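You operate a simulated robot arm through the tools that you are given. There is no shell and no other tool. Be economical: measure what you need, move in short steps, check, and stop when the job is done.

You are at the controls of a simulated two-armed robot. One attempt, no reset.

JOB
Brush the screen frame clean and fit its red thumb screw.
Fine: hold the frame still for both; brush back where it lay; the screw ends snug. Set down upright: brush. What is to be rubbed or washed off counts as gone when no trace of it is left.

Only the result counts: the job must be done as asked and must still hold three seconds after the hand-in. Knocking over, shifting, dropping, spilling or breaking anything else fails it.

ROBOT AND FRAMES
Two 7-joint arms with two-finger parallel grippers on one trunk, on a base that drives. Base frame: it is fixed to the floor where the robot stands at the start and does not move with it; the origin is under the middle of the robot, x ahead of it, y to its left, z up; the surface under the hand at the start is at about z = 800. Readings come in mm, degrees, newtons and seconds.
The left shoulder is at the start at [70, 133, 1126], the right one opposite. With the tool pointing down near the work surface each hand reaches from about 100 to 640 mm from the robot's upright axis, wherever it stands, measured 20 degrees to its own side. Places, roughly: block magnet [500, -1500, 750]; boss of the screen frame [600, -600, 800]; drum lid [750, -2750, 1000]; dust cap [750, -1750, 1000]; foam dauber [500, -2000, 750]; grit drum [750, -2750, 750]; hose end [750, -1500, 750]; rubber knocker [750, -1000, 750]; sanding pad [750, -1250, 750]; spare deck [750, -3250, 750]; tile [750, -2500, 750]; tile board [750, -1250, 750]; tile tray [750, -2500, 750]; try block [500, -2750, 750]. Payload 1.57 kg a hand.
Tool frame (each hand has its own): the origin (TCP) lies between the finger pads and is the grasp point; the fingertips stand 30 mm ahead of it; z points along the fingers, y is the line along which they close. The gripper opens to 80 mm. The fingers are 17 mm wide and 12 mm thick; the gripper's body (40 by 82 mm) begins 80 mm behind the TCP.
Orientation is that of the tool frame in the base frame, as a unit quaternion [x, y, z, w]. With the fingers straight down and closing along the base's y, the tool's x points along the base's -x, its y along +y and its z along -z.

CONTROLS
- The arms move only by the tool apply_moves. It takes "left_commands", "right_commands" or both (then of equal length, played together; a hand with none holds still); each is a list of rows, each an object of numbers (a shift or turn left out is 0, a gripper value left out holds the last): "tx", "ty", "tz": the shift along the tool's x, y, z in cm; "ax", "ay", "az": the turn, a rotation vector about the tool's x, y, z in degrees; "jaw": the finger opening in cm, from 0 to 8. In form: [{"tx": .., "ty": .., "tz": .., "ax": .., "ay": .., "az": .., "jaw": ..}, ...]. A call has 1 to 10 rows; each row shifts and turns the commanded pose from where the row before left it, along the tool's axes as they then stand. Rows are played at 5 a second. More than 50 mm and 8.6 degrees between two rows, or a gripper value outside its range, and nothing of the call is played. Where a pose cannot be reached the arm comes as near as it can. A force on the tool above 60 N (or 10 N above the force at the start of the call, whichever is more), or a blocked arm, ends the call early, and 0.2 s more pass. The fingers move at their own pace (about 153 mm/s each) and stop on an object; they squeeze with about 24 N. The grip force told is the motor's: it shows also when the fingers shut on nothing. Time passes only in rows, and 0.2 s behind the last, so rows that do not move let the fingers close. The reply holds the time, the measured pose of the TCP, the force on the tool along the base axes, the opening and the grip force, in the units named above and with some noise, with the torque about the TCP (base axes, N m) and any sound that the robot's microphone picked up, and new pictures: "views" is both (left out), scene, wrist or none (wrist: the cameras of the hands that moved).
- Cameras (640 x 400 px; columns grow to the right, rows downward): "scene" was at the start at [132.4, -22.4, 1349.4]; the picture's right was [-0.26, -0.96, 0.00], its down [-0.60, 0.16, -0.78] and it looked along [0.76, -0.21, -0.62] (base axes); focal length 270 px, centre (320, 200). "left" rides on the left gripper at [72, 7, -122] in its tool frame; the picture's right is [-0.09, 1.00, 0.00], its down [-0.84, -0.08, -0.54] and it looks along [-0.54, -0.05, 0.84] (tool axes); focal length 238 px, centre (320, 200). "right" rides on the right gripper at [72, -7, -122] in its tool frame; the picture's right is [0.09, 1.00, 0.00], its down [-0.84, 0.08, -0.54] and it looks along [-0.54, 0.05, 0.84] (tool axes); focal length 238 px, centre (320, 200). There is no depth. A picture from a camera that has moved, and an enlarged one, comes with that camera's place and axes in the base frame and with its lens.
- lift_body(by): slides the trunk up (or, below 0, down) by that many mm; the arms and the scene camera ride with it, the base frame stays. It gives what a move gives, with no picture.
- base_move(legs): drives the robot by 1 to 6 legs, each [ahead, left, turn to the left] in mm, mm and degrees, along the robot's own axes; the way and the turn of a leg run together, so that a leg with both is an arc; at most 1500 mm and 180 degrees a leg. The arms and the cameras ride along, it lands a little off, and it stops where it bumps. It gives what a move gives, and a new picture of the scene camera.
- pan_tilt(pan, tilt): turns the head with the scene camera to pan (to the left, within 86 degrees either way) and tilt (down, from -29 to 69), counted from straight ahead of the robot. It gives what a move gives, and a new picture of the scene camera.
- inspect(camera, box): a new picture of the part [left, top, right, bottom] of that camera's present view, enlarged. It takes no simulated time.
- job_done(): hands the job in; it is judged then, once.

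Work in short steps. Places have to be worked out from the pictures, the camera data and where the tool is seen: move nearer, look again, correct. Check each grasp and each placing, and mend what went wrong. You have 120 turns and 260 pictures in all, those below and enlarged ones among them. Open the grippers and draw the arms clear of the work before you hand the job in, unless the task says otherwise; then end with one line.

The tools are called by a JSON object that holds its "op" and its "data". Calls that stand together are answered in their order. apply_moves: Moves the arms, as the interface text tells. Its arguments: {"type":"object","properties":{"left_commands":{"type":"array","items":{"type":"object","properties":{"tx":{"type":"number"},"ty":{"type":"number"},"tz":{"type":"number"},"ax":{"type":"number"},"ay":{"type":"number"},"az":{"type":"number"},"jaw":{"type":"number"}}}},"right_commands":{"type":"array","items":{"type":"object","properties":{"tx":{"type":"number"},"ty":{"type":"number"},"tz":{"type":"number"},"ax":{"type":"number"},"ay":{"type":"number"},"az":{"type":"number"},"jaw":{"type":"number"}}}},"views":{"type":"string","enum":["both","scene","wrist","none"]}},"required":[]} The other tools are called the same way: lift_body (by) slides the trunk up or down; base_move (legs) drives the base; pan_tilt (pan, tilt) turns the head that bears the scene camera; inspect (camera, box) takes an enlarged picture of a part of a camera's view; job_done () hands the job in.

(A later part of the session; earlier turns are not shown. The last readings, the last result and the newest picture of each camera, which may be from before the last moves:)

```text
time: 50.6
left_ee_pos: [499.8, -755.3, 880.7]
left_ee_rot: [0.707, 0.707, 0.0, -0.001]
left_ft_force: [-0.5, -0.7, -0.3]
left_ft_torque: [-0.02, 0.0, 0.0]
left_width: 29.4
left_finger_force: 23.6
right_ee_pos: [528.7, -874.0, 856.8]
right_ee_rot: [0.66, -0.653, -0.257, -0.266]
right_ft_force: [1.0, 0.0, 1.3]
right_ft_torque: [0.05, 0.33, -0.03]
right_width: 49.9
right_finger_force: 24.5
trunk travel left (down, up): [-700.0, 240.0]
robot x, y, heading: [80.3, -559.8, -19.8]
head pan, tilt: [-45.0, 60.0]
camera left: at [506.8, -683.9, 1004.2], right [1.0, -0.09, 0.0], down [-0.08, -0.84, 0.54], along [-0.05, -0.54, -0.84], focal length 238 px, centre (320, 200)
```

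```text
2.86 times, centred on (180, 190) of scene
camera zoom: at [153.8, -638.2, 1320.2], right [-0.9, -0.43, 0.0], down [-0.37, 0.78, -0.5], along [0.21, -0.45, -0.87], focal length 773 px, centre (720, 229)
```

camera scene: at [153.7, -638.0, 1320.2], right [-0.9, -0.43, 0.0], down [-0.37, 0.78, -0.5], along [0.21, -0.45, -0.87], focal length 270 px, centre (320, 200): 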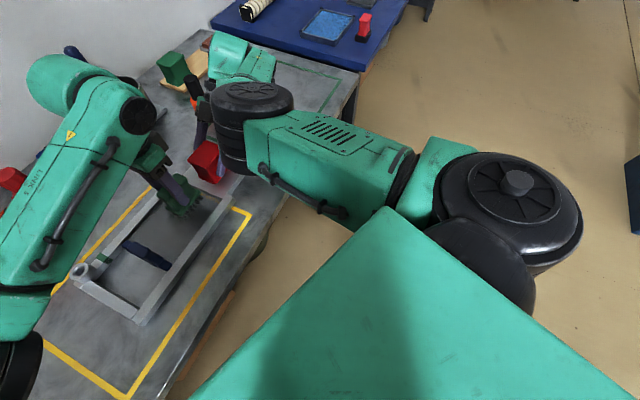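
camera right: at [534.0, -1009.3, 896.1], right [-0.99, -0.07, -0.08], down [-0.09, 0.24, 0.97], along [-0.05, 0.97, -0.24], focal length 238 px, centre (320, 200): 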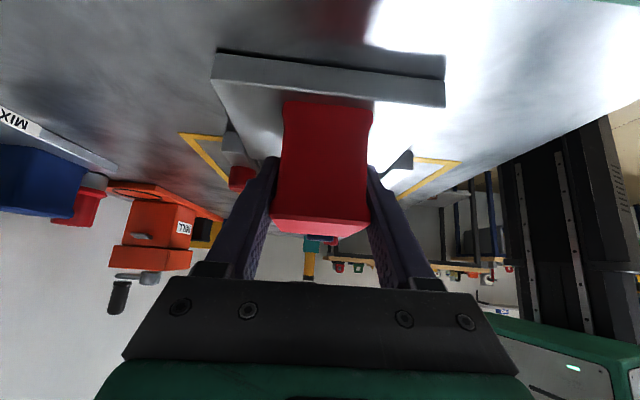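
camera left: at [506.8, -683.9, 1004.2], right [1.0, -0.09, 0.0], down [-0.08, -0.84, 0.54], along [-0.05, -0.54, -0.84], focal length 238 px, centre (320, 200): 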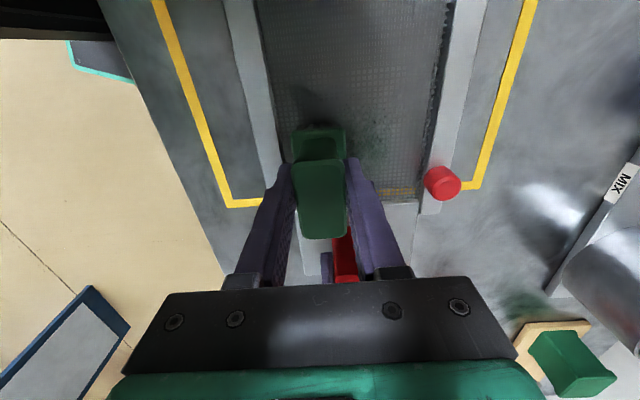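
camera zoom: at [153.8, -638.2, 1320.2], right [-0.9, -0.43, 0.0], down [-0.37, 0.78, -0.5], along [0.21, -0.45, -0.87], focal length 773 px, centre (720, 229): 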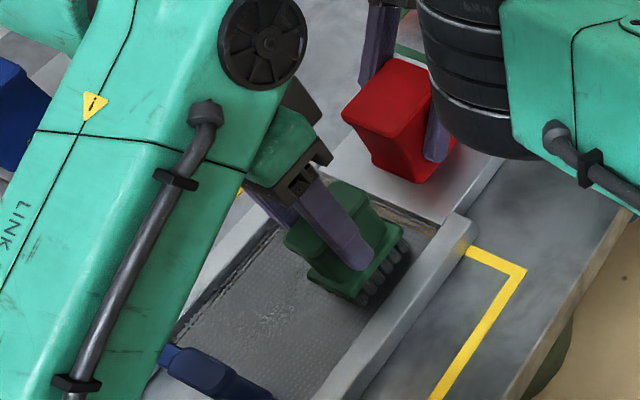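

The stain has faded, but contact was light at the end. I'll press 2 mm more and stroke again, with a y offset too.

{"op": "apply_moves", "data": {"left_commands": [{"tz": 0.2}, {"ty": 1.2}, {"ty": 1.2}, {"ty": 1.2}, {"ty": 1.2}, {"tx": -1.5}, {"ty": -1.2}, {"ty": -1.2}, {"ty": -1.2}, {"ty": -1.2}], "views": "none"}}

{"op": "apply_moves", "data": {"left_commands": [{"tx": 2.5}, {"ty": 1.2}, {"ty": 1.2}, {"ty": 1.2}, {"ty": 1.2}, {"ty": 0.8}, {"ty": -1.5}, {"ty": -1.5}, {"ty": -1.5}, {"ty": -0.8}], "views": "none"}}

{"op": "apply_moves", "data": {"left_commands": [{"tz": -3}, {"tz": -4}, {"tx": 4}, {"tx": 4}, {"tx": 4}, {}], "views": "both"}}

{"op": "inspect", "data": {"camera": "scene", "box": [80, 120, 280, 260]}}

{"op": "inspect", "data": {"camera": "left", "box": [200, 80, 440, 300]}}

```text
time: 52.8
left_ee_pos: [498.6, -772.1, 880.6]
left_ee_rot: [0.706, 0.708, 0.001, 0.002]
left_ft_force: [8.7, -0.7, 19.1]
left_ft_torque: [-0.02, -0.3, 0.02]
left_width: 29.5
left_finger_force: 24.4
right_ee_pos: [528.0, -873.9, 856.9]
right_ee_rot: [0.661, -0.653, -0.258, -0.266]
right_ft_force: [-7.3, -2.6, -5.3]
right_ft_torque: [-0.49, 0.45, 0.58]
right_width: 49.9
right_finger_force: 23.7
trunk travel left (down, up): [-700.0, 240.0]
robot x, y, heading: [79.7, -559.8, -19.7]
head pan, tilt: [-45.0, 60.0]
```

```text
time: 55.0
left_ee_pos: [503.0, -745.0, 879.0]
left_ee_rot: [0.707, 0.707, 0.0, -0.001]
left_ft_force: [0.5, 0.1, -0.8]
left_ft_torque: [0.0, -0.04, 0.0]
left_width: 29.5
left_finger_force: 23.4
right_ee_pos: [528.3, -874.5, 857.1]
right_ee_rot: [0.661, -0.653, -0.257, -0.265]
right_ft_force: [0.1, -0.3, 0.1]
right_ft_torque: [-0.09, 0.26, 0.13]
right_width: 49.7
right_finger_force: 23.6
trunk travel left (down, up): [-700.0, 240.0]
robot x, y, heading: [76.6, -561.0, -19.7]
head pan, tilt: [-45.0, 60.0]
```

```text
time: 56.4
left_ee_pos: [502.3, -626.9, 947.8]
left_ee_rot: [0.707, 0.707, 0.001, 0.001]
left_ft_force: [0.1, -0.6, -0.5]
left_ft_torque: [-0.01, 0.02, -0.02]
left_width: 29.5
left_finger_force: 23.4
right_ee_pos: [527.8, -873.8, 857.0]
right_ee_rot: [0.661, -0.653, -0.258, -0.265]
right_ft_force: [0.1, -0.4, 2.3]
right_ft_torque: [-0.01, 0.4, -0.06]
right_width: 49.8
right_finger_force: 23.6
trunk travel left (down, up): [-700.0, 240.0]
robot x, y, heading: [78.3, -558.4, -19.8]
head pan, tilt: [-45.0, 60.0]
camera scene: at [153.6, -638.1, 1320.2], right [-0.9, -0.43, 0.0], down [-0.37, 0.78, -0.5], along [0.21, -0.45, -0.87], focal length 270 px, centre (320, 200)
camera left: at [508.6, -553.9, 1070.5], right [1.0, -0.09, 0.0], down [-0.08, -0.84, 0.54], along [-0.05, -0.54, -0.84], focal length 238 px, centre (320, 200)
```

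scene: 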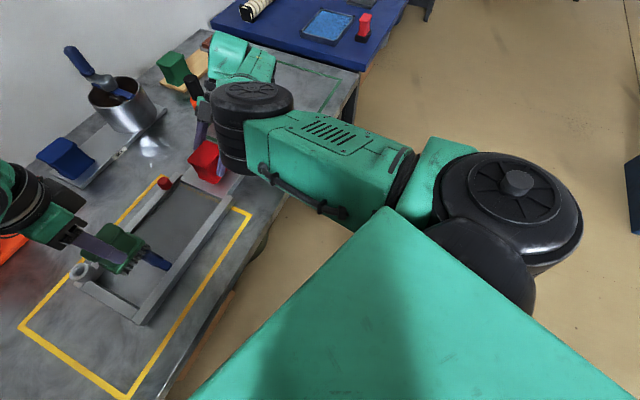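
left: 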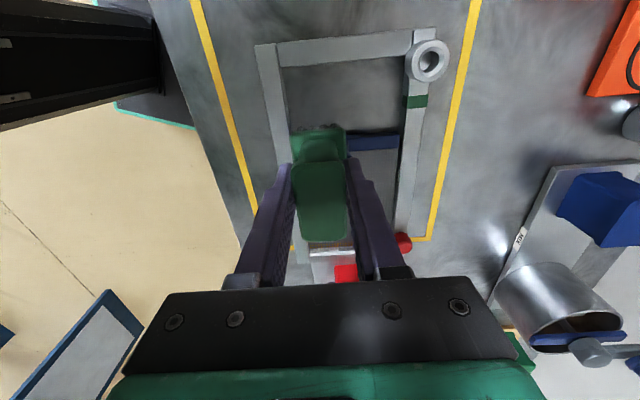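

```text
2.86 times, centred on (180, 190) of scene
camera zoom: at [153.6, -638.1, 1320.2], right [-0.9, -0.43, 0.0], down [-0.37, 0.78, -0.5], along [0.21, -0.45, -0.87], focal length 773 px, centre (720, 229)
```

zoom: 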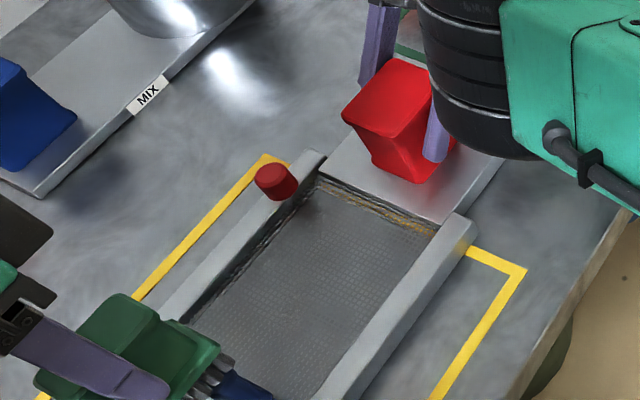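

```text
1.82 times, centred on (320, 190) of left
camera zoom: at [508.6, -553.9, 1070.5], right [1.0, -0.09, 0.0], down [-0.08, -0.84, 0.54], along [-0.05, -0.54, -0.84], focal length 433 px, centre (320, 218)
```

zoom: 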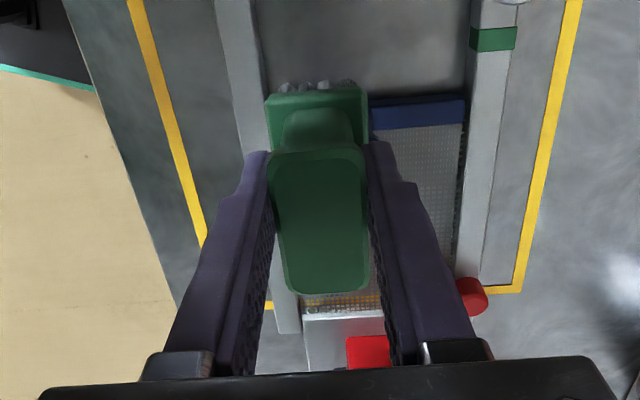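

The mesh looks clean from here. I'll zoom in hard on where the stain was.

{"op": "inspect", "data": {"camera": "scene", "box": [145, 165, 235, 235]}}

```text
5.71 times, centred on (190, 200) of scene
camera zoom: at [153.6, -638.1, 1320.2], right [-0.9, -0.43, 0.0], down [-0.37, 0.78, -0.5], along [0.21, -0.45, -0.87], focal length 1546 px, centre (1063, 200)
```

zoom: 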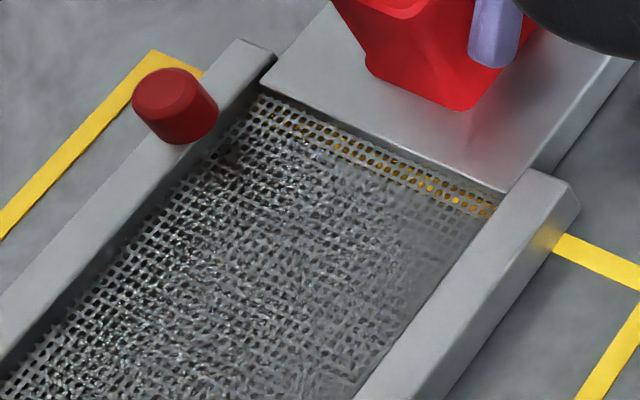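

Clean as far as I can see. Now I'll take the brush back to its spot, keeping the right grip: first up, then along +y.

{"op": "apply_moves", "data": {"left_commands": [{"tz": -3}, {"tx": 4.9}, {"tx": 4.9}, {"tx": 4.9}, {"tx": 4.9}, {"tx": 4.9}, {"tx": 4.9}, {"tx": 4.9, "ty": -1}, {"tx": 4.9, "ty": -1}, {"tx": 4.9}], "views": "both"}}

```text
time: 58.6
left_ee_pos: [482.0, -181.8, 978.1]
left_ee_rot: [0.707, 0.707, -0.001, 0.002]
left_ft_force: [0.4, 1.1, -0.8]
left_ft_torque: [-0.01, 0.04, 0.01]
left_width: 29.7
left_finger_force: 24.0
right_ee_pos: [527.8, -871.8, 857.8]
right_ee_rot: [0.661, -0.654, -0.257, -0.265]
right_ft_force: [-0.4, 1.7, 2.8]
right_ft_torque: [-0.11, 0.43, -0.14]
right_width: 50.0
right_finger_force: 24.2
trunk travel left (down, up): [-700.0, 240.0]
robot x, y, heading: [80.0, -560.3, -19.5]
head pan, tilt: [-45.0, 60.0]
camera scene: at [154.0, -636.8, 1320.2], right [-0.9, -0.43, 0.0], down [-0.37, 0.78, -0.5], along [0.21, -0.45, -0.87], focal length 270 px, centre (320, 200)
camera left: at [489.9, -109.4, 1101.3], right [1.0, -0.09, 0.0], down [-0.08, -0.84, 0.54], along [-0.05, -0.54, -0.84], focal length 238 px, centre (320, 200)
```

scene: 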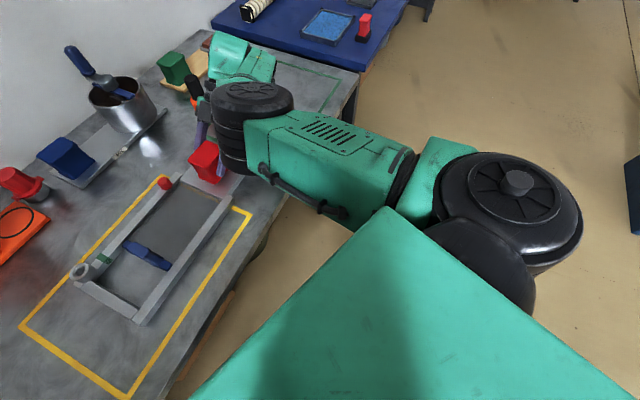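
left: 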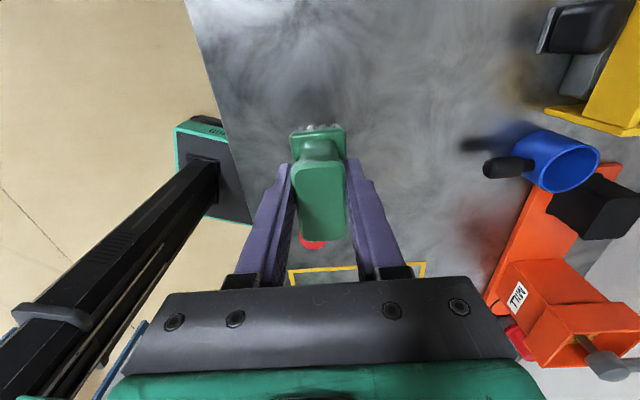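

I'll correct y by -4 mm and lower the brush to just above the bench. The mesh is now in clear view, so I'll inspect that too.

{"op": "apply_moves", "data": {"left_commands": [{"tx": -0.4, "tz": 2.5}, {"tz": 2.5}, {"tz": 2.5}, {"tz": 2.5}, {"tz": 0.5}, {}], "views": "none"}}

{"op": "inspect", "data": {"camera": "scene", "box": [100, 165, 240, 290]}}

```text
time: 60.0
left_ee_pos: [482.9, -188.5, 872.9]
left_ee_rot: [0.708, 0.707, 0.0, 0.0]
left_ft_force: [0.2, -0.4, -0.1]
left_ft_torque: [0.0, -0.02, -0.03]
left_width: 29.5
left_finger_force: 24.3
right_ee_pos: [528.2, -873.0, 857.6]
right_ee_rot: [0.66, -0.654, -0.256, -0.265]
right_ft_force: [0.2, 1.5, 2.7]
right_ft_torque: [-0.04, 0.42, -0.01]
right_width: 50.0
right_finger_force: 24.4
trunk travel left (down, up): [-700.0, 240.0]
robot x, y, heading: [76.1, -563.9, -19.5]
head pan, tilt: [-45.0, 60.0]
```

```text
3.20 times, centred on (170, 228) of scene
camera zoom: at [153.6, -637.5, 1320.2], right [-0.9, -0.43, 0.0], down [-0.37, 0.78, -0.5], along [0.21, -0.45, -0.87], focal length 866 px, centre (800, 112)
```

zoom: 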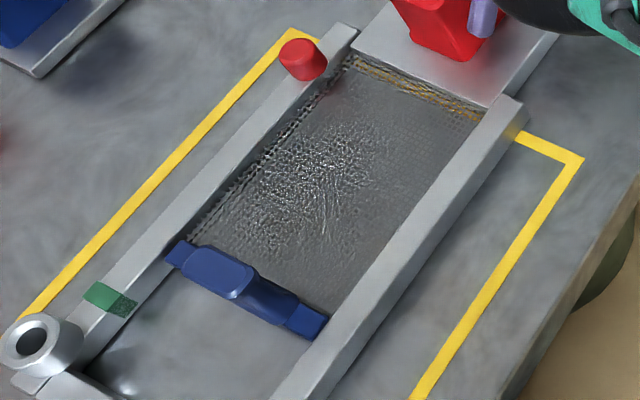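

No green left on the mesh. Lowering the brush the last few mm and feeling for the bench.

{"op": "apply_moves", "data": {"left_commands": [{"tx": 0.15, "ty": -0.1, "tz": 0.2}, {"tz": 0.2}, {}], "views": "none"}}

```text
time: 60.8
left_ee_pos: [482.7, -186.0, 869.5]
left_ee_rot: [0.707, 0.707, -0.001, 0.0]
left_ft_force: [0.1, 0.1, -0.2]
left_ft_torque: [0.0, 0.0, 0.01]
left_width: 29.8
left_finger_force: 23.6
right_ee_pos: [528.1, -872.7, 856.6]
right_ee_rot: [0.661, -0.654, -0.256, -0.265]
right_ft_force: [-0.6, 0.7, 1.6]
right_ft_torque: [-0.08, 0.38, -0.05]
right_width: 49.9
right_finger_force: 23.9
trunk travel left (down, up): [-700.0, 240.0]
robot x, y, heading: [77.6, -557.0, -19.7]
head pan, tilt: [-45.0, 60.0]
```

{"op": "apply_moves", "data": {"left_commands": [{"tz": 0.1}, {"tz": 0.1}, {}], "views": "none"}}

```text
time: 61.6
left_ee_pos: [481.9, -187.1, 867.9]
left_ee_rot: [0.707, 0.707, 0.0, 0.001]
left_ft_force: [1.2, -0.8, 1.1]
left_ft_torque: [0.0, -0.01, -0.04]
left_width: 29.3
left_finger_force: 23.9
right_ee_pos: [528.2, -873.1, 858.8]
right_ee_rot: [0.661, -0.653, -0.257, -0.266]
right_ft_force: [-1.0, 1.1, 1.6]
right_ft_torque: [-0.02, 0.35, -0.07]
right_width: 50.0
right_finger_force: 24.1
trunk travel left (down, up): [-700.0, 240.0]
robot x, y, heading: [81.5, -557.8, -19.8]
head pan, tilt: [-45.0, 60.0]
```

Just touching the bench (1 N). Opening the left hand and rising straight up.

{"op": "apply_moves", "data": {"left_commands": [{"jaw": 4}, {"jaw": 8}, {}, {"tz": -3}, {"tz": -4}, {"tz": -4}, {}], "views": "wrist"}}

{"op": "inspect", "data": {"camera": "left", "box": [240, 60, 440, 260]}}

```text
time: 63.2
left_ee_pos: [481.3, -186.5, 977.4]
left_ee_rot: [0.707, 0.707, 0.0, -0.001]
left_ft_force: [-0.8, 0.3, 0.3]
left_ft_torque: [0.01, 0.0, -0.01]
left_width: 79.9
left_finger_force: 0.1
right_ee_pos: [527.2, -872.9, 857.1]
right_ee_rot: [0.661, -0.653, -0.257, -0.265]
right_ft_force: [-0.4, 0.0, 3.5]
right_ft_torque: [-0.05, 0.41, -0.01]
right_width: 49.7
right_finger_force: 23.7
trunk travel left (down, up): [-700.0, 240.0]
robot x, y, heading: [80.3, -559.8, -20.0]
head pan, tilt: [-45.0, 60.0]
camera left: at [487.7, -115.2, 1101.4], right [1.0, -0.09, 0.0], down [-0.08, -0.84, 0.54], along [-0.05, -0.54, -0.84], focal length 238 px, centre (320, 200)
```

left: 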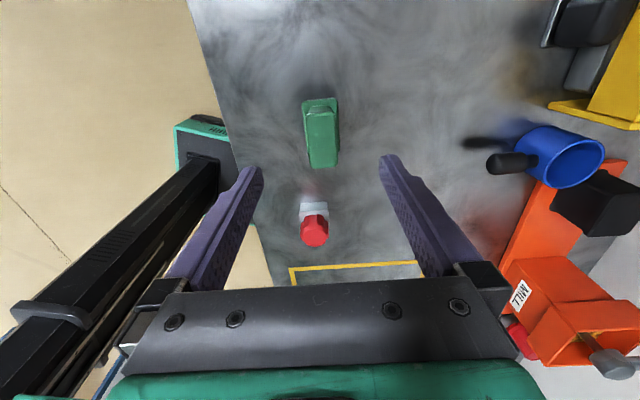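

```text
2.00 times, centred on (340, 160) of left
camera zoom: at [487.7, -115.2, 1101.4], right [1.0, -0.09, 0.0], down [-0.08, -0.84, 0.54], along [-0.05, -0.54, -0.84], focal length 477 px, centre (280, 280)
```

zoom: 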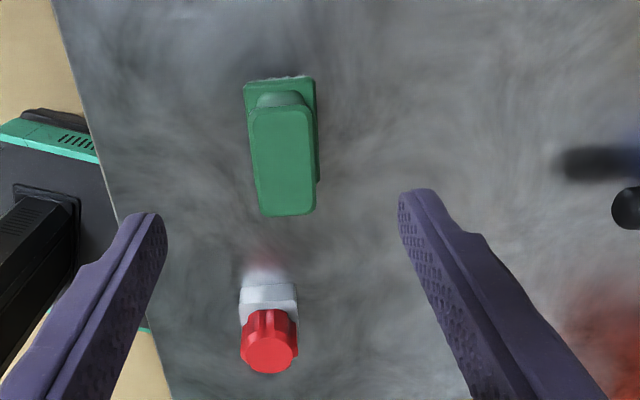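

The brush is back upright. Next is the screw at about (460, -336), top near z 848. I'll move above it and unwind the wrist counter-clockwise so I have a long clockwise stroke later.

{"op": "apply_moves", "data": {"left_commands": [{"tx": -3.7, "ty": -0.5}, {"tx": -3.7, "ty": -0.5}, {"tx": -3.8, "ty": -0.5}, {"tx": -3.8, "ty": -0.6}, {"az": -8.5}, {"az": -8.5}, {"az": -8.5}, {"az": -8.5}, {"az": -8.5}, {"az": -8.5}], "views": "none"}}

{"op": "apply_moves", "data": {"left_commands": [{"az": -8.5}, {"az": -8.5}, {"az": -8.5}, {"az": -8.5}, {"az": -8.5}, {"az": -8.5}, {"az": -8.5}, {"az": -8.5}, {"az": -8.5}, {"az": -8.5}], "views": "wrist"}}

```text
time: 65.4
left_ee_pos: [460.6, -337.0, 977.5]
left_ee_rot: [0.332, 0.943, -0.001, 0.001]
left_ft_force: [-0.3, 0.1, -0.2]
left_ft_torque: [0.03, 0.01, -0.01]
left_width: 80.0
left_finger_force: 0.1
right_ee_pos: [528.1, -872.8, 857.6]
right_ee_rot: [0.661, -0.654, -0.256, -0.265]
right_ft_force: [-0.4, 0.6, 2.8]
right_ft_torque: [-0.14, 0.41, 0.02]
right_width: 50.0
right_finger_force: 24.4
trunk travel left (down, up): [-700.0, 240.0]
robot x, y, heading: [75.9, -562.9, -19.7]
head pan, tilt: [-45.0, 60.0]
```

```text
time: 67.6
left_ee_pos: [461.4, -336.8, 977.1]
left_ee_rot: [-0.393, 0.92, -0.001, 0.001]
left_ft_force: [0.4, 0.2, -0.4]
left_ft_torque: [-0.06, 0.01, 0.03]
left_width: 80.1
left_finger_force: 0.0
right_ee_pos: [527.6, -872.1, 857.5]
right_ee_rot: [0.661, -0.653, -0.257, -0.266]
right_ft_force: [-0.1, -0.2, 3.5]
right_ft_torque: [-0.05, 0.47, 0.01]
right_width: 49.9
right_finger_force: 24.0
trunk travel left (down, up): [-700.0, 240.0]
robot x, y, heading: [80.1, -561.6, -19.6]
head pan, tilt: [-45.0, 60.0]
camera left: at [406.1, -383.5, 1100.2], right [-0.66, 0.76, 0.0], down [0.63, 0.55, 0.54], along [0.41, 0.35, -0.84], focal length 238 px, centre (320, 200)
```

left: 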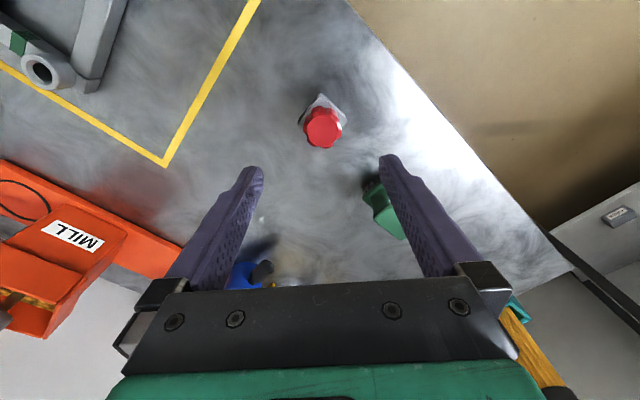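

Wrist turns freely. I'll rotate 40° more, lower to about z 920 and view the screw closely.

{"op": "apply_moves", "data": {"left_commands": [{"az": -8.5, "tz": 1}, {"az": -8.5, "tz": 1}, {"az": -8.5, "tz": 1}, {"az": -8.5, "tz": 1}, {"az": -8.5, "tz": 1.5}, {}], "views": "wrist"}}

{"op": "inspect", "data": {"camera": "left", "box": [250, 80, 390, 220]}}

```text
time: 69.0
left_ee_pos: [468.5, -334.4, 925.0]
left_ee_rot: [-0.698, 0.716, 0.0, -0.001]
left_ft_force: [0.1, -0.2, 0.1]
left_ft_torque: [0.01, -0.01, -0.01]
left_width: 79.8
left_finger_force: 0.1
left hand out of reach, approached as far as the arm can: row 2, 4
right_ee_pos: [528.0, -872.7, 858.0]
right_ee_rot: [0.66, -0.654, -0.256, -0.266]
right_ft_force: [-0.7, -0.4, 3.4]
right_ft_torque: [0.0, 0.48, 0.0]
right_width: 50.0
right_finger_force: 24.4
trunk travel left (down, up): [-700.0, 240.0]
robot x, y, heading: [81.0, -561.2, -19.9]
head pan, tilt: [-45.0, 60.0]
camera left: at [461.8, -406.3, 1047.5], right [-0.99, 0.12, 0.0], down [0.1, 0.84, 0.54], along [0.06, 0.54, -0.84], focal length 238 px, centre (320, 200)
```

left: 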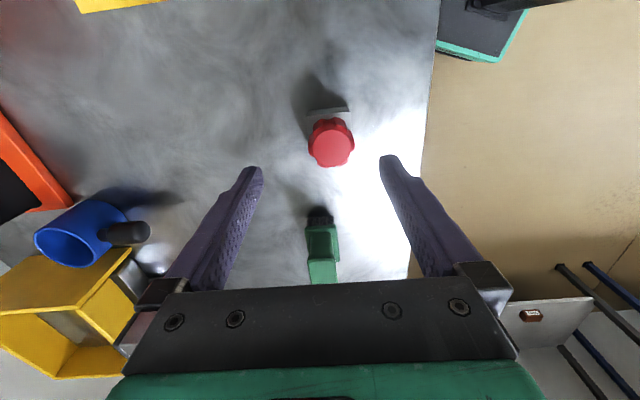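

```text
2.86 times, centred on (320, 150) of left
camera zoom: at [461.8, -406.3, 1047.5], right [-0.99, 0.12, 0.0], down [0.1, 0.84, 0.54], along [0.06, 0.54, -0.84], focal length 681 px, centre (320, 343)
```

zoom: 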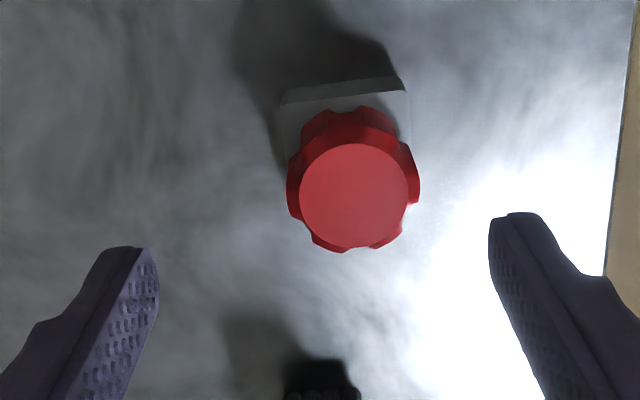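

The screw centre works out at (459, -332.5), top z≈853, about 40 mm across. I'm near the wrist limit here, so I'll turn back to about -45° and centre over it.

{"op": "apply_moves", "data": {"left_commands": [{"az": 8.5}, {"az": 8.5}, {"az": 8.5}, {"az": 8.5}, {"az": 8.5}, {}], "views": "none"}}

```text
time: 70.4
left_ee_pos: [469.7, -335.4, 926.0]
left_ee_rot: [-0.39, 0.921, 0.0, -0.001]
left_ft_force: [0.3, 0.1, -0.2]
left_ft_torque: [0.01, -0.02, -0.04]
left_width: 79.9
left_finger_force: 0.0
right_ee_pos: [528.4, -873.8, 857.2]
right_ee_rot: [0.661, -0.653, -0.257, -0.265]
right_ft_force: [-0.6, -0.5, 3.7]
right_ft_torque: [-0.02, 0.48, 0.0]
right_width: 50.1
right_finger_force: 24.1
trunk travel left (down, up): [-700.0, 240.0]
robot x, y, heading: [81.0, -564.4, -19.9]
head pan, tilt: [-45.0, 60.0]
```

{"op": "apply_moves", "data": {"left_commands": [{"tx": 0.5, "ty": 0.9}, {"tz": 2}, {}], "views": "wrist"}}

{"op": "inspect", "data": {"camera": "left", "box": [240, 80, 400, 240]}}

```text
time: 71.2
left_ee_pos: [469.9, -330.1, 905.8]
left_ee_rot: [-0.39, 0.921, 0.0, -0.001]
left_ft_force: [-0.3, 0.1, -0.5]
left_ft_torque: [-0.01, 0.0, -0.03]
left_width: 80.0
left_finger_force: 0.0
left hand out of reach, approached as far as the arm can: row 1
right_ee_pos: [527.8, -873.6, 858.4]
right_ee_rot: [0.661, -0.653, -0.258, -0.266]
right_ft_force: [-0.8, 0.3, 3.2]
right_ft_torque: [-0.04, 0.52, -0.01]
right_width: 49.9
right_finger_force: 23.6
trunk travel left (down, up): [-700.0, 240.0]
robot x, y, heading: [77.6, -561.2, -19.6]
head pan, tilt: [-45.0, 60.0]
camera left: at [415.5, -377.0, 1027.9], right [-0.65, 0.76, 0.0], down [0.64, 0.55, 0.54], along [0.41, 0.35, -0.84], focal length 238 px, centre (320, 200)
```

left: 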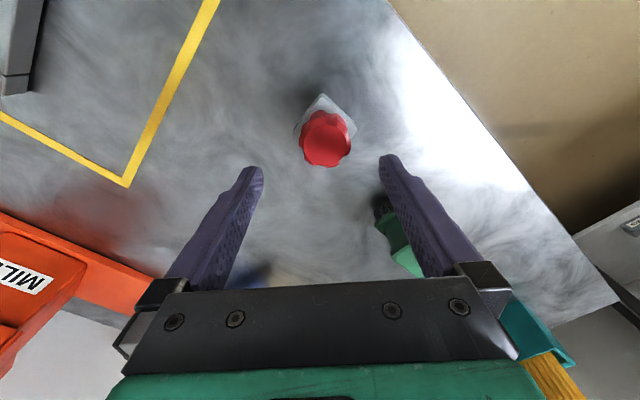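

```text
2.50 times, centred on (320, 160) of left
camera zoom: at [415.5, -377.0, 1027.9], right [-0.65, 0.76, 0.0], down [0.64, 0.55, 0.54], along [0.41, 0.35, -0.84], focal length 596 px, centre (320, 300)
```

zoom: 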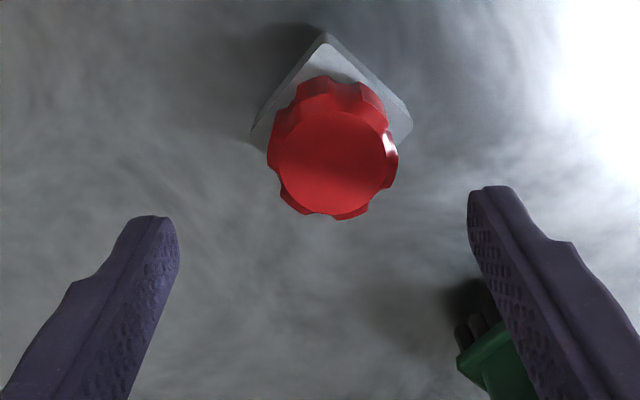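

Position is held at x≈470 by the arm's inner fold limit. I'll go a bit lower (tips still above the knob) and retry the shift.

{"op": "apply_moves", "data": {"left_commands": [{"tz": 1.4}, {"tx": 0.9, "ty": 0.6}, {}], "views": "none"}}

```text
time: 72.0
left_ee_pos: [470.9, -330.1, 891.6]
left_ee_rot: [-0.391, 0.921, 0.0, -0.001]
left_ft_force: [-0.7, -0.5, -0.3]
left_ft_torque: [-0.01, 0.02, -0.01]
left_width: 80.2
left_finger_force: 0.0
left hand out of reach, approached as far as the arm can: row 2
right_ee_pos: [528.1, -872.9, 857.9]
right_ee_rot: [0.66, -0.653, -0.257, -0.265]
right_ft_force: [-0.5, 0.1, 3.5]
right_ft_torque: [-0.02, 0.46, 0.01]
right_width: 50.0
right_finger_force: 24.2
trunk travel left (down, up): [-700.0, 240.0]
robot x, y, heading: [78.5, -560.0, -19.6]
head pan, tilt: [-45.0, 60.0]
```

This only began after over-rotating. I'll rise, turn to about yaw 0, and recentre there.

{"op": "apply_moves", "data": {"left_commands": [{"tz": -4}, {"tz": -4}, {"az": 8.5}, {"az": 8.5}, {"az": 8.5}, {"az": 8.5}, {"az": 8.5}, {"az": 3.5}, {"tx": 1.1, "ty": -0.2}, {}], "views": "none"}}

```text
time: 74.2
left_ee_pos: [460.3, -331.0, 971.1]
left_ee_rot: [0.0, 1.0, -0.002, -0.002]
left_ft_force: [0.5, 0.3, -0.1]
left_ft_torque: [-0.03, 0.01, 0.01]
left_width: 80.0
left_finger_force: 0.1
right_ee_pos: [528.4, -872.2, 856.9]
right_ee_rot: [0.66, -0.654, -0.257, -0.265]
right_ft_force: [-0.8, -1.7, 2.8]
right_ft_torque: [0.31, 0.5, 0.19]
right_width: 49.8
right_finger_force: 23.8
trunk travel left (down, up): [-700.0, 240.0]
robot x, y, heading: [79.4, -555.9, -20.1]
head pan, tilt: [-45.0, 60.0]
```

Good, it reaches now. I'll descend to about z 895 at yaw 0 and check.

{"op": "apply_moves", "data": {"left_commands": [{"tz": 3}, {"tz": 3}, {"tz": 1.5}, {}], "views": "wrist"}}

{"op": "inspect", "data": {"camera": "left", "box": [240, 80, 400, 240]}}

```text
time: 75.2
left_ee_pos: [469.9, -329.4, 897.8]
left_ee_rot: [0.0, 1.0, -0.001, 0.0]
left_ft_force: [-0.3, 0.0, -0.2]
left_ft_torque: [-0.01, 0.01, 0.01]
left_width: 80.2
left_finger_force: 0.0
left hand out of reach, approached as far as the arm can: row 1, 3
right_ee_pos: [529.0, -874.3, 858.6]
right_ee_rot: [0.661, -0.653, -0.257, -0.265]
right_ft_force: [-2.1, -0.3, 2.7]
right_ft_torque: [-0.07, 0.46, 0.0]
right_width: 49.9
right_finger_force: 23.7
trunk travel left (down, up): [-700.0, 240.0]
robot x, y, heading: [79.7, -557.5, -19.7]
head pan, tilt: [-45.0, 60.0]
camera left: at [398.0, -322.5, 1021.4], right [0.09, 1.0, 0.0], down [0.84, -0.08, 0.54], along [0.54, -0.05, -0.84], focal length 238 px, centre (320, 200)
```

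left: 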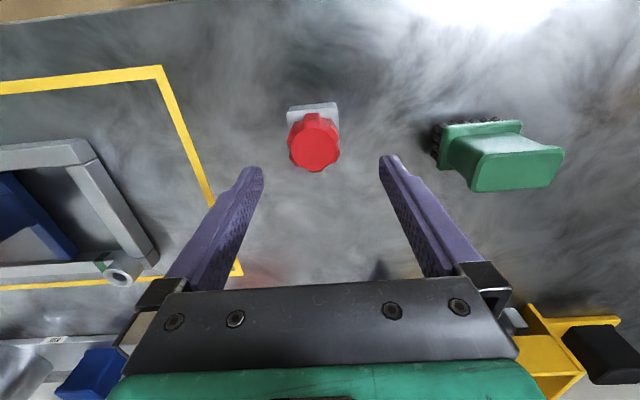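

```text
2.50 times, centred on (320, 160) of left
camera zoom: at [398.0, -322.5, 1021.4], right [0.09, 1.0, 0.0], down [0.84, -0.08, 0.54], along [0.54, -0.05, -0.84], focal length 596 px, centre (320, 300)
```

zoom: 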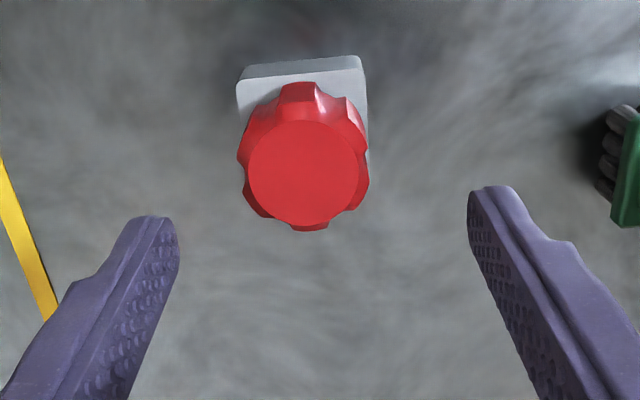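

Low down at this spot the elbow can't fold further. Tilting the hand about 10° around its closing axis moves the wrist away from the shoulder while the pads stay parallel to the screw axis. I'll try that.

{"op": "apply_moves", "data": {"left_commands": [{"ay": 5}, {"ay": 5}, {"tx": 0.7, "ty": -0.3}, {}], "views": "none"}}

```text
time: 76.2
left_ee_pos: [462.7, -333.1, 899.4]
left_ee_rot: [0.0, 0.996, 0.0, -0.087]
left_ft_force: [-0.3, 0.4, -0.3]
left_ft_torque: [0.0, -0.02, 0.05]
left_width: 80.0
left_finger_force: 0.1
right_ee_pos: [528.7, -872.2, 856.4]
right_ee_rot: [0.661, -0.653, -0.257, -0.265]
right_ft_force: [-0.7, 0.1, 3.0]
right_ft_torque: [-0.08, 0.39, 0.03]
right_width: 50.0
right_finger_force: 23.5
trunk travel left (down, up): [-700.0, 240.0]
robot x, y, heading: [75.9, -559.3, -19.9]
head pan, tilt: [-45.0, 60.0]
```

That works. I'll lower straight down around the knob to TCP z≈866.

{"op": "apply_moves", "data": {"left_commands": [{"tx": -0.3, "tz": 1.6}, {"tx": -0.3, "tz": 1.6}, {}], "views": "wrist"}}

{"op": "inspect", "data": {"camera": "left", "box": [230, 100, 410, 260]}}

```text
time: 77.0
left_ee_pos: [461.7, -334.1, 865.6]
left_ee_rot: [0.0, 0.996, 0.001, -0.087]
left_ft_force: [0.5, 0.2, 0.5]
left_ft_torque: [-0.04, 0.0, 0.0]
left_width: 79.9
left_finger_force: 0.2
right_ee_pos: [527.9, -873.7, 858.0]
right_ee_rot: [0.661, -0.653, -0.258, -0.265]
right_ft_force: [1.0, -0.7, 4.5]
right_ft_torque: [-0.03, 0.42, -0.01]
right_width: 50.0
right_finger_force: 24.5
trunk travel left (down, up): [-700.0, 240.0]
robot x, y, heading: [79.4, -562.8, -19.9]
head pan, tilt: [-45.0, 60.0]
camera left: at [412.6, -326.5, 999.1], right [0.09, 1.0, -0.02], down [0.92, -0.08, 0.39], along [0.39, -0.05, -0.92], focal length 238 px, centre (320, 200)
```

left: 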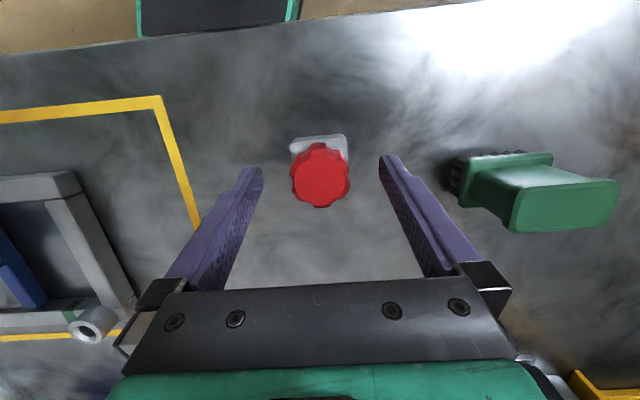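

```text
2.50 times, centred on (320, 180) of left
camera zoom: at [412.6, -326.5, 999.1], right [0.09, 1.0, -0.02], down [0.92, -0.08, 0.39], along [0.39, -0.05, -0.92], focal length 596 px, centre (320, 250)
```

zoom: 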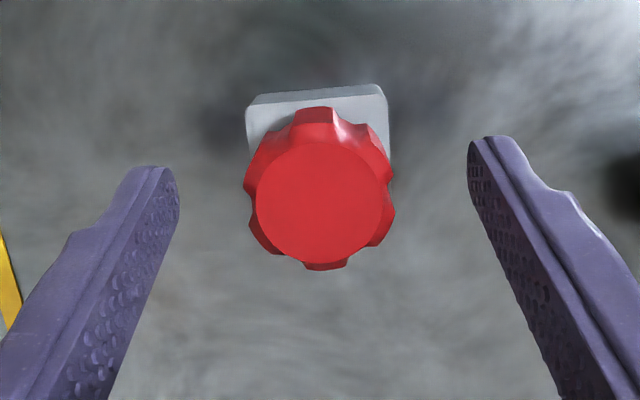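

Well centred. Going 3 mm lower and closing on the knob.

{"op": "apply_moves", "data": {"left_commands": [{"tz": 0.3}, {"jaw": 4.6}, {"jaw": 4}, {"jaw": 3}, {"jaw": 3}], "views": "wrist"}}

```text
time: 78.2
left_ee_pos: [461.7, -332.9, 863.5]
left_ee_rot: [0.0, 0.996, 0.0, -0.087]
left_ft_force: [-0.1, -0.1, -0.2]
left_ft_torque: [0.05, 0.0, 0.01]
left_width: 38.5
left_finger_force: 24.1
right_ee_pos: [528.0, -872.8, 858.3]
right_ee_rot: [0.66, -0.654, -0.256, -0.266]
right_ft_force: [1.2, -1.1, 4.0]
right_ft_torque: [-0.02, 0.44, -0.05]
right_width: 49.9
right_finger_force: 23.9
trunk travel left (down, up): [-700.0, 240.0]
robot x, y, heading: [82.1, -558.0, -19.5]
head pan, tilt: [-45.0, 60.0]
camera left: at [412.7, -326.8, 996.2], right [0.09, 1.0, -0.02], down [0.92, -0.08, 0.39], along [0.39, -0.05, -0.92], focal length 238 px, centre (320, 200)
```

left: 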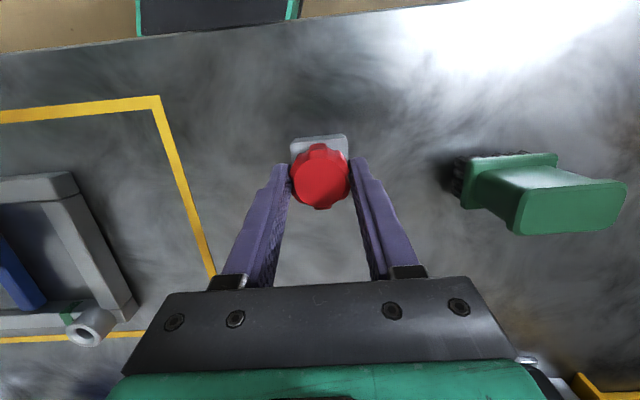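

Gripped at 38.5 mm. Lifting straight up.

{"op": "apply_moves", "data": {"left_commands": [{"tz": -1, "tx": 0.17}, {"tz": -2, "tx": 0.35}, {"tz": -3, "tx": 0.52}, {"tz": -4, "tx": 0.69}, {}], "views": "wrist"}}

{"op": "inspect", "data": {"camera": "left", "box": [230, 80, 410, 260]}}

```text
time: 79.4
left_ee_pos: [463.4, -333.0, 965.8]
left_ee_rot: [0.0, 0.996, 0.0, -0.087]
left_ft_force: [-0.6, -0.6, -1.0]
left_ft_torque: [0.0, -0.03, -0.01]
left_width: 38.5
left_finger_force: 23.7
right_ee_pos: [528.4, -874.5, 857.4]
right_ee_rot: [0.66, -0.654, -0.257, -0.266]
right_ft_force: [0.8, -1.2, 3.9]
right_ft_torque: [-0.04, 0.48, 0.05]
right_width: 49.7
right_finger_force: 23.7
trunk travel left (down, up): [-700.0, 240.0]
robot x, y, heading: [79.0, -560.7, -19.9]
head pan, tilt: [-45.0, 60.0]
camera left: at [414.4, -326.9, 1099.2], right [0.09, 1.0, -0.02], down [0.92, -0.08, 0.39], along [0.39, -0.05, -0.92], focal length 238 px, centre (320, 200)
```

left: 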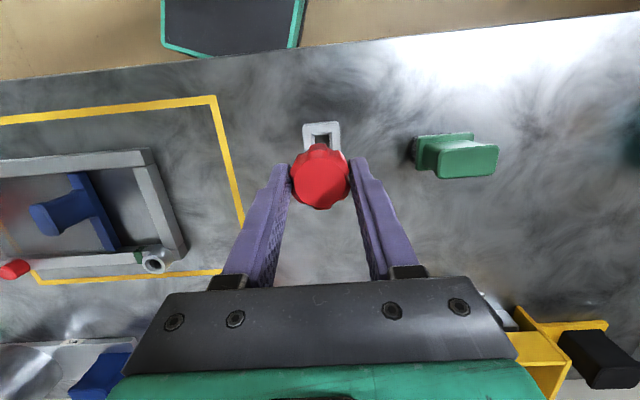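

```text
2.22 times, centred on (320, 170) of left
camera zoom: at [414.4, -326.9, 1099.2], right [0.09, 1.0, -0.02], down [0.92, -0.08, 0.39], along [0.39, -0.05, -0.92], focal length 530 px, centre (320, 267)
```

zoom: 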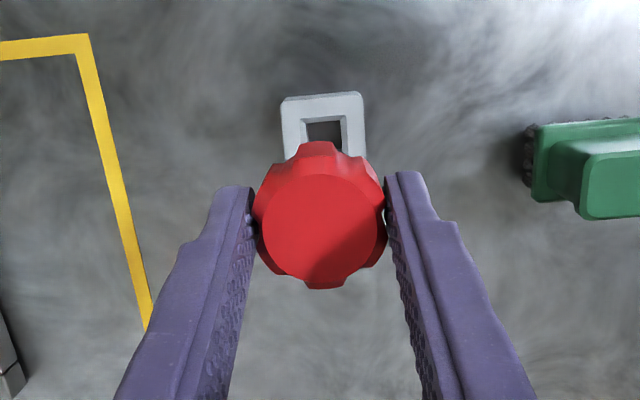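

The screw is out, hanging vertical in the grip. I'll carry it, with unchanged orientation, to beside the boss at around (600, -500), and point the head there.

{"op": "apply_moves", "data": {"left_commands": [{"tx": -2.25, "ty": -2.8, "tz": -0.4}, {"tx": -2.25, "ty": -2.8, "tz": -0.4}, {"tx": -2.25, "ty": -2.8, "tz": -0.4}, {"tx": -2.25, "ty": -2.8, "tz": -0.4}, {"tx": -2.25, "ty": -2.8, "tz": -0.4}, {"tx": -2.25, "ty": -2.8, "tz": -0.4}, {}], "views": "wrist"}}

{"op": "pan_tilt", "data": {"pan": 8, "tilt": 50}}

{"op": "inspect", "data": {"camera": "left", "box": [150, 100, 370, 260]}}

```text
time: 81.0
left_ee_pos: [599.2, -502.3, 961.9]
left_ee_rot: [0.0, 0.996, -0.001, -0.086]
left_ft_force: [-0.2, 0.0, -1.1]
left_ft_torque: [-0.01, 0.01, 0.01]
left_width: 38.5
left_finger_force: 24.4
right_ee_pos: [528.4, -873.2, 857.6]
right_ee_rot: [0.661, -0.653, -0.257, -0.266]
right_ft_force: [1.1, 0.7, 5.8]
right_ft_torque: [0.04, 0.5, -0.06]
right_width: 49.9
right_finger_force: 23.6
trunk travel left (down, up): [-700.0, 240.0]
robot x, y, heading: [75.1, -558.1, -19.8]
head pan, tilt: [-45.0, 60.0]
camera left: at [550.6, -494.7, 1094.8], right [0.09, 1.0, -0.02], down [0.92, -0.08, 0.39], along [0.39, -0.05, -0.92], focal length 238 px, centre (320, 200)
```

left: 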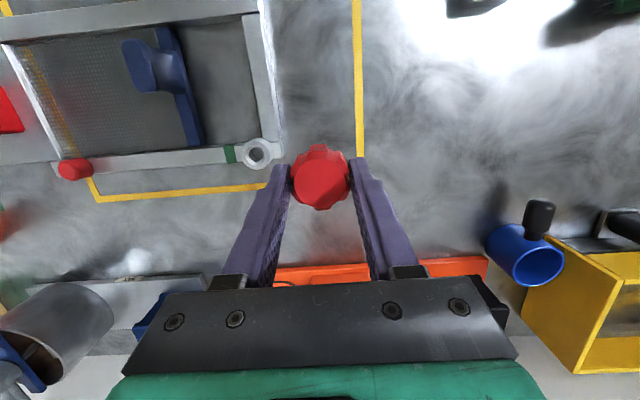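

```text
time: 82.2
left_ee_pos: [598.7, -501.2, 961.9]
left_ee_rot: [0.0, 0.996, 0.0, -0.088]
left_ft_force: [0.0, -0.7, -0.8]
left_ft_torque: [0.03, 0.01, -0.02]
left_width: 38.6
left_finger_force: 24.2
right_ee_pos: [528.1, -873.3, 857.4]
right_ee_rot: [0.661, -0.653, -0.257, -0.266]
right_ft_force: [2.0, -0.6, 5.6]
right_ft_torque: [-0.02, 0.52, 0.01]
right_width: 49.9
right_finger_force: 24.0
trunk travel left (down, up): [-700.0, 240.0]
robot x, y, heading: [77.7, -556.1, -19.8]
head pan, tilt: [8.0, 50.0]
camera scene: at [200.7, -593.3, 1332.8], right [-0.21, -0.98, 0.0], down [-0.75, 0.16, -0.64], along [0.63, -0.13, -0.77], focal length 270 px, centre (320, 200)
```

scene: 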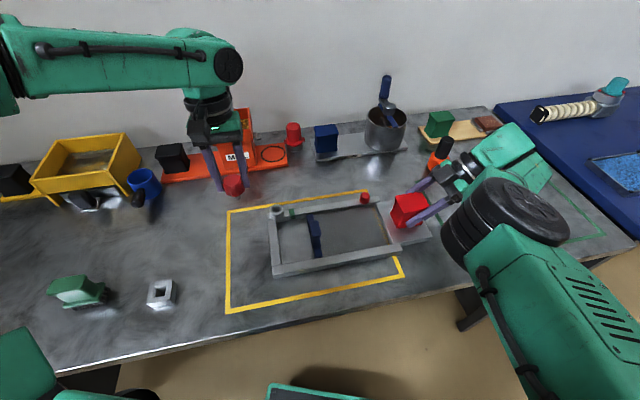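

```text
2.50 times, centred on (260, 180) of left
camera zoom: at [550.4, -494.4, 1094.9], right [0.09, 1.0, -0.02], down [0.92, -0.08, 0.39], along [0.39, -0.05, -0.92], focal length 596 px, centre (470, 250)
```

zoom: 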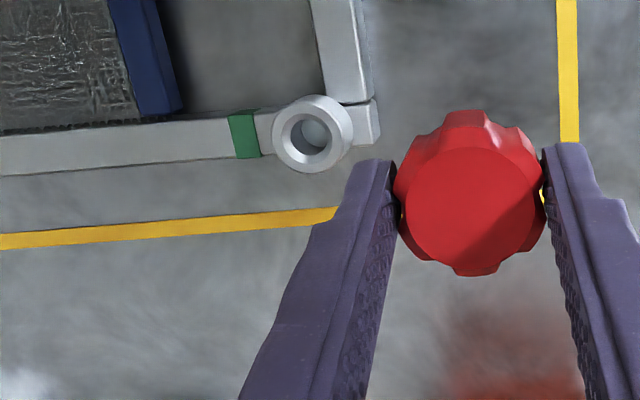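

Boss centre from this view is (599.4, -572.5), and the screw axis is about at the TCP. I'll move over it and verify from the scene camera.

{"op": "apply_moves", "data": {"left_commands": [{"ty": -3.5}, {"ty": -3.6, "tx": -0.1}, {"tz": 2.5, "tx": -0.43}, {}], "views": "wrist"}}

{"op": "inspect", "data": {"camera": "scene", "box": [210, 150, 350, 250]}}

{"op": "inspect", "data": {"camera": "left", "box": [240, 80, 400, 240]}}

```text
time: 83.2
left_ee_pos: [600.4, -572.7, 938.5]
left_ee_rot: [0.0, 0.996, 0.001, -0.087]
left_ft_force: [-0.2, -0.6, -0.2]
left_ft_torque: [-0.02, 0.01, 0.01]
left_width: 38.4
left_finger_force: 23.9
right_ee_pos: [526.8, -873.1, 856.9]
right_ee_rot: [0.661, -0.653, -0.257, -0.266]
right_ft_force: [-1.8, -0.6, 3.9]
right_ft_torque: [-0.02, 0.52, 0.05]
right_width: 49.7
right_finger_force: 23.7
trunk travel left (down, up): [-700.0, 240.0]
robot x, y, heading: [80.4, -559.8, -19.9]
head pan, tilt: [8.0, 50.0]
camera left: at [551.0, -565.8, 1071.9], right [0.09, 1.0, -0.02], down [0.92, -0.08, 0.39], along [0.39, -0.05, -0.92], focal length 238 px, centre (320, 200)
```

left: 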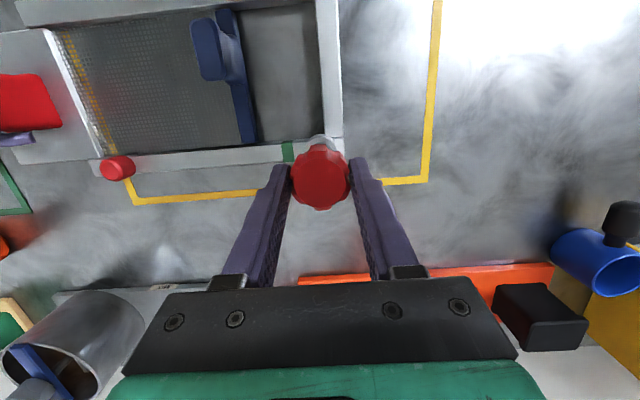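

```text
4.00 times, centred on (280, 200) of scene
camera zoom: at [200.3, -593.1, 1332.8], right [-0.2, -0.98, 0.0], down [-0.75, 0.16, -0.64], along [0.63, -0.13, -0.77], focal length 1082 px, centre (480, 200)
```

zoom: 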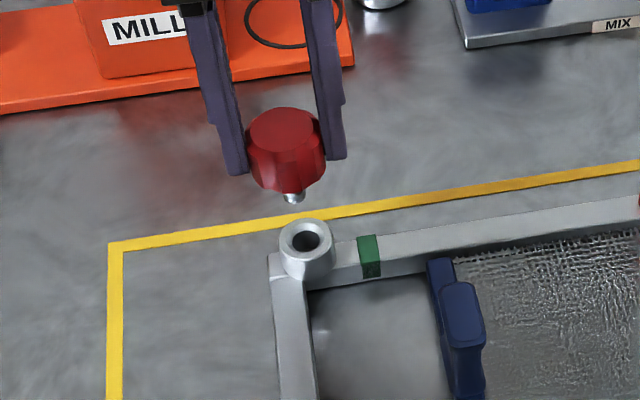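

```text
2.50 times, centred on (320, 160) of left
camera zoom: at [551.0, -565.8, 1071.9], right [0.09, 1.0, -0.02], down [0.92, -0.08, 0.39], along [0.39, -0.05, -0.92], focal length 596 px, centre (320, 300)
```

zoom: 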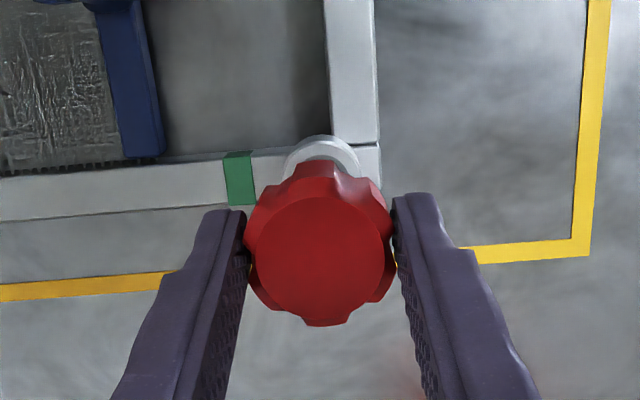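

Nearly aligned. I'll zoom more on the tip and boss to check for any lean.

{"op": "inspect", "data": {"camera": "scene", "box": [260, 170, 310, 220]}}

```text
8.00 times, centred on (285, 195) of scene
camera zoom: at [200.3, -593.1, 1332.8], right [-0.2, -0.98, 0.0], down [-0.75, 0.16, -0.64], along [0.63, -0.13, -0.77], focal length 2164 px, centre (600, 240)
```

zoom: 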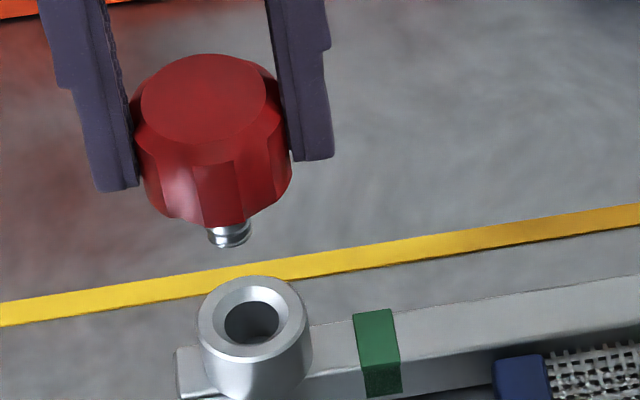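

Needs about 1.8 mm toward -y and 0.8 mm in +x. I'll correct and lower to just above the boss (tip ≈ 4 mm above it).

{"op": "apply_moves", "data": {"left_commands": [{"ty": -0.18, "tx": -0.08}, {"tz": 1.6, "tx": -0.28}, {"tz": 1.6, "tx": -0.28}, {}], "views": "none"}}

{"op": "inspect", "data": {"camera": "scene", "box": [260, 170, 310, 220]}}

{"op": "inspect", "data": {"camera": "left", "box": [260, 100, 380, 220]}}

```text
time: 84.2
left_ee_pos: [600.4, -571.7, 906.3]
left_ee_rot: [0.0, 0.996, -0.001, -0.086]
left_ft_force: [0.5, 0.0, 0.2]
left_ft_torque: [0.01, -0.02, 0.0]
left_width: 38.6
left_finger_force: 23.9
left hand out of reach, approached as far as the arm can: row 3
right_ee_pos: [527.0, -874.3, 857.3]
right_ee_rot: [0.661, -0.654, -0.257, -0.266]
right_ft_force: [-1.5, 0.2, 2.5]
right_ft_torque: [-0.08, 0.42, 0.02]
right_width: 50.0
right_finger_force: 23.9
trunk travel left (down, up): [-700.0, 240.0]
robot x, y, heading: [77.9, -562.6, -19.7]
head pan, tilt: [8.0, 50.0]
```

```text
8.00 times, centred on (285, 195) of scene
camera zoom: at [200.4, -593.2, 1332.8], right [-0.2, -0.98, 0.0], down [-0.75, 0.16, -0.64], along [0.63, -0.13, -0.77], focal length 2164 px, centre (600, 240)
```

zoom: 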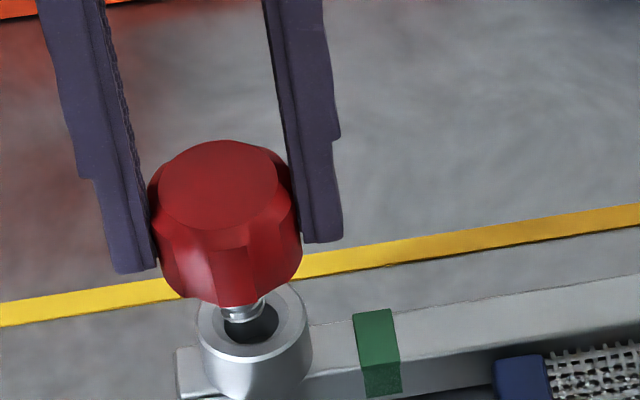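

```text
3.33 times, centred on (320, 160) of left
camera zoom: at [549.8, -565.0, 1039.7], right [0.09, 1.0, -0.02], down [0.92, -0.08, 0.39], along [0.39, -0.05, -0.92], focal length 794 px, centre (320, 333)
```

zoom: 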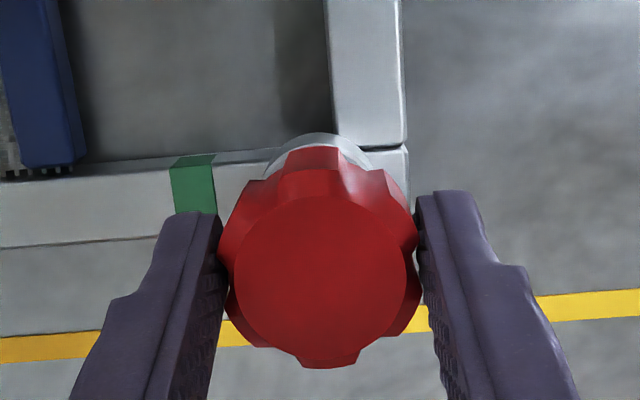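

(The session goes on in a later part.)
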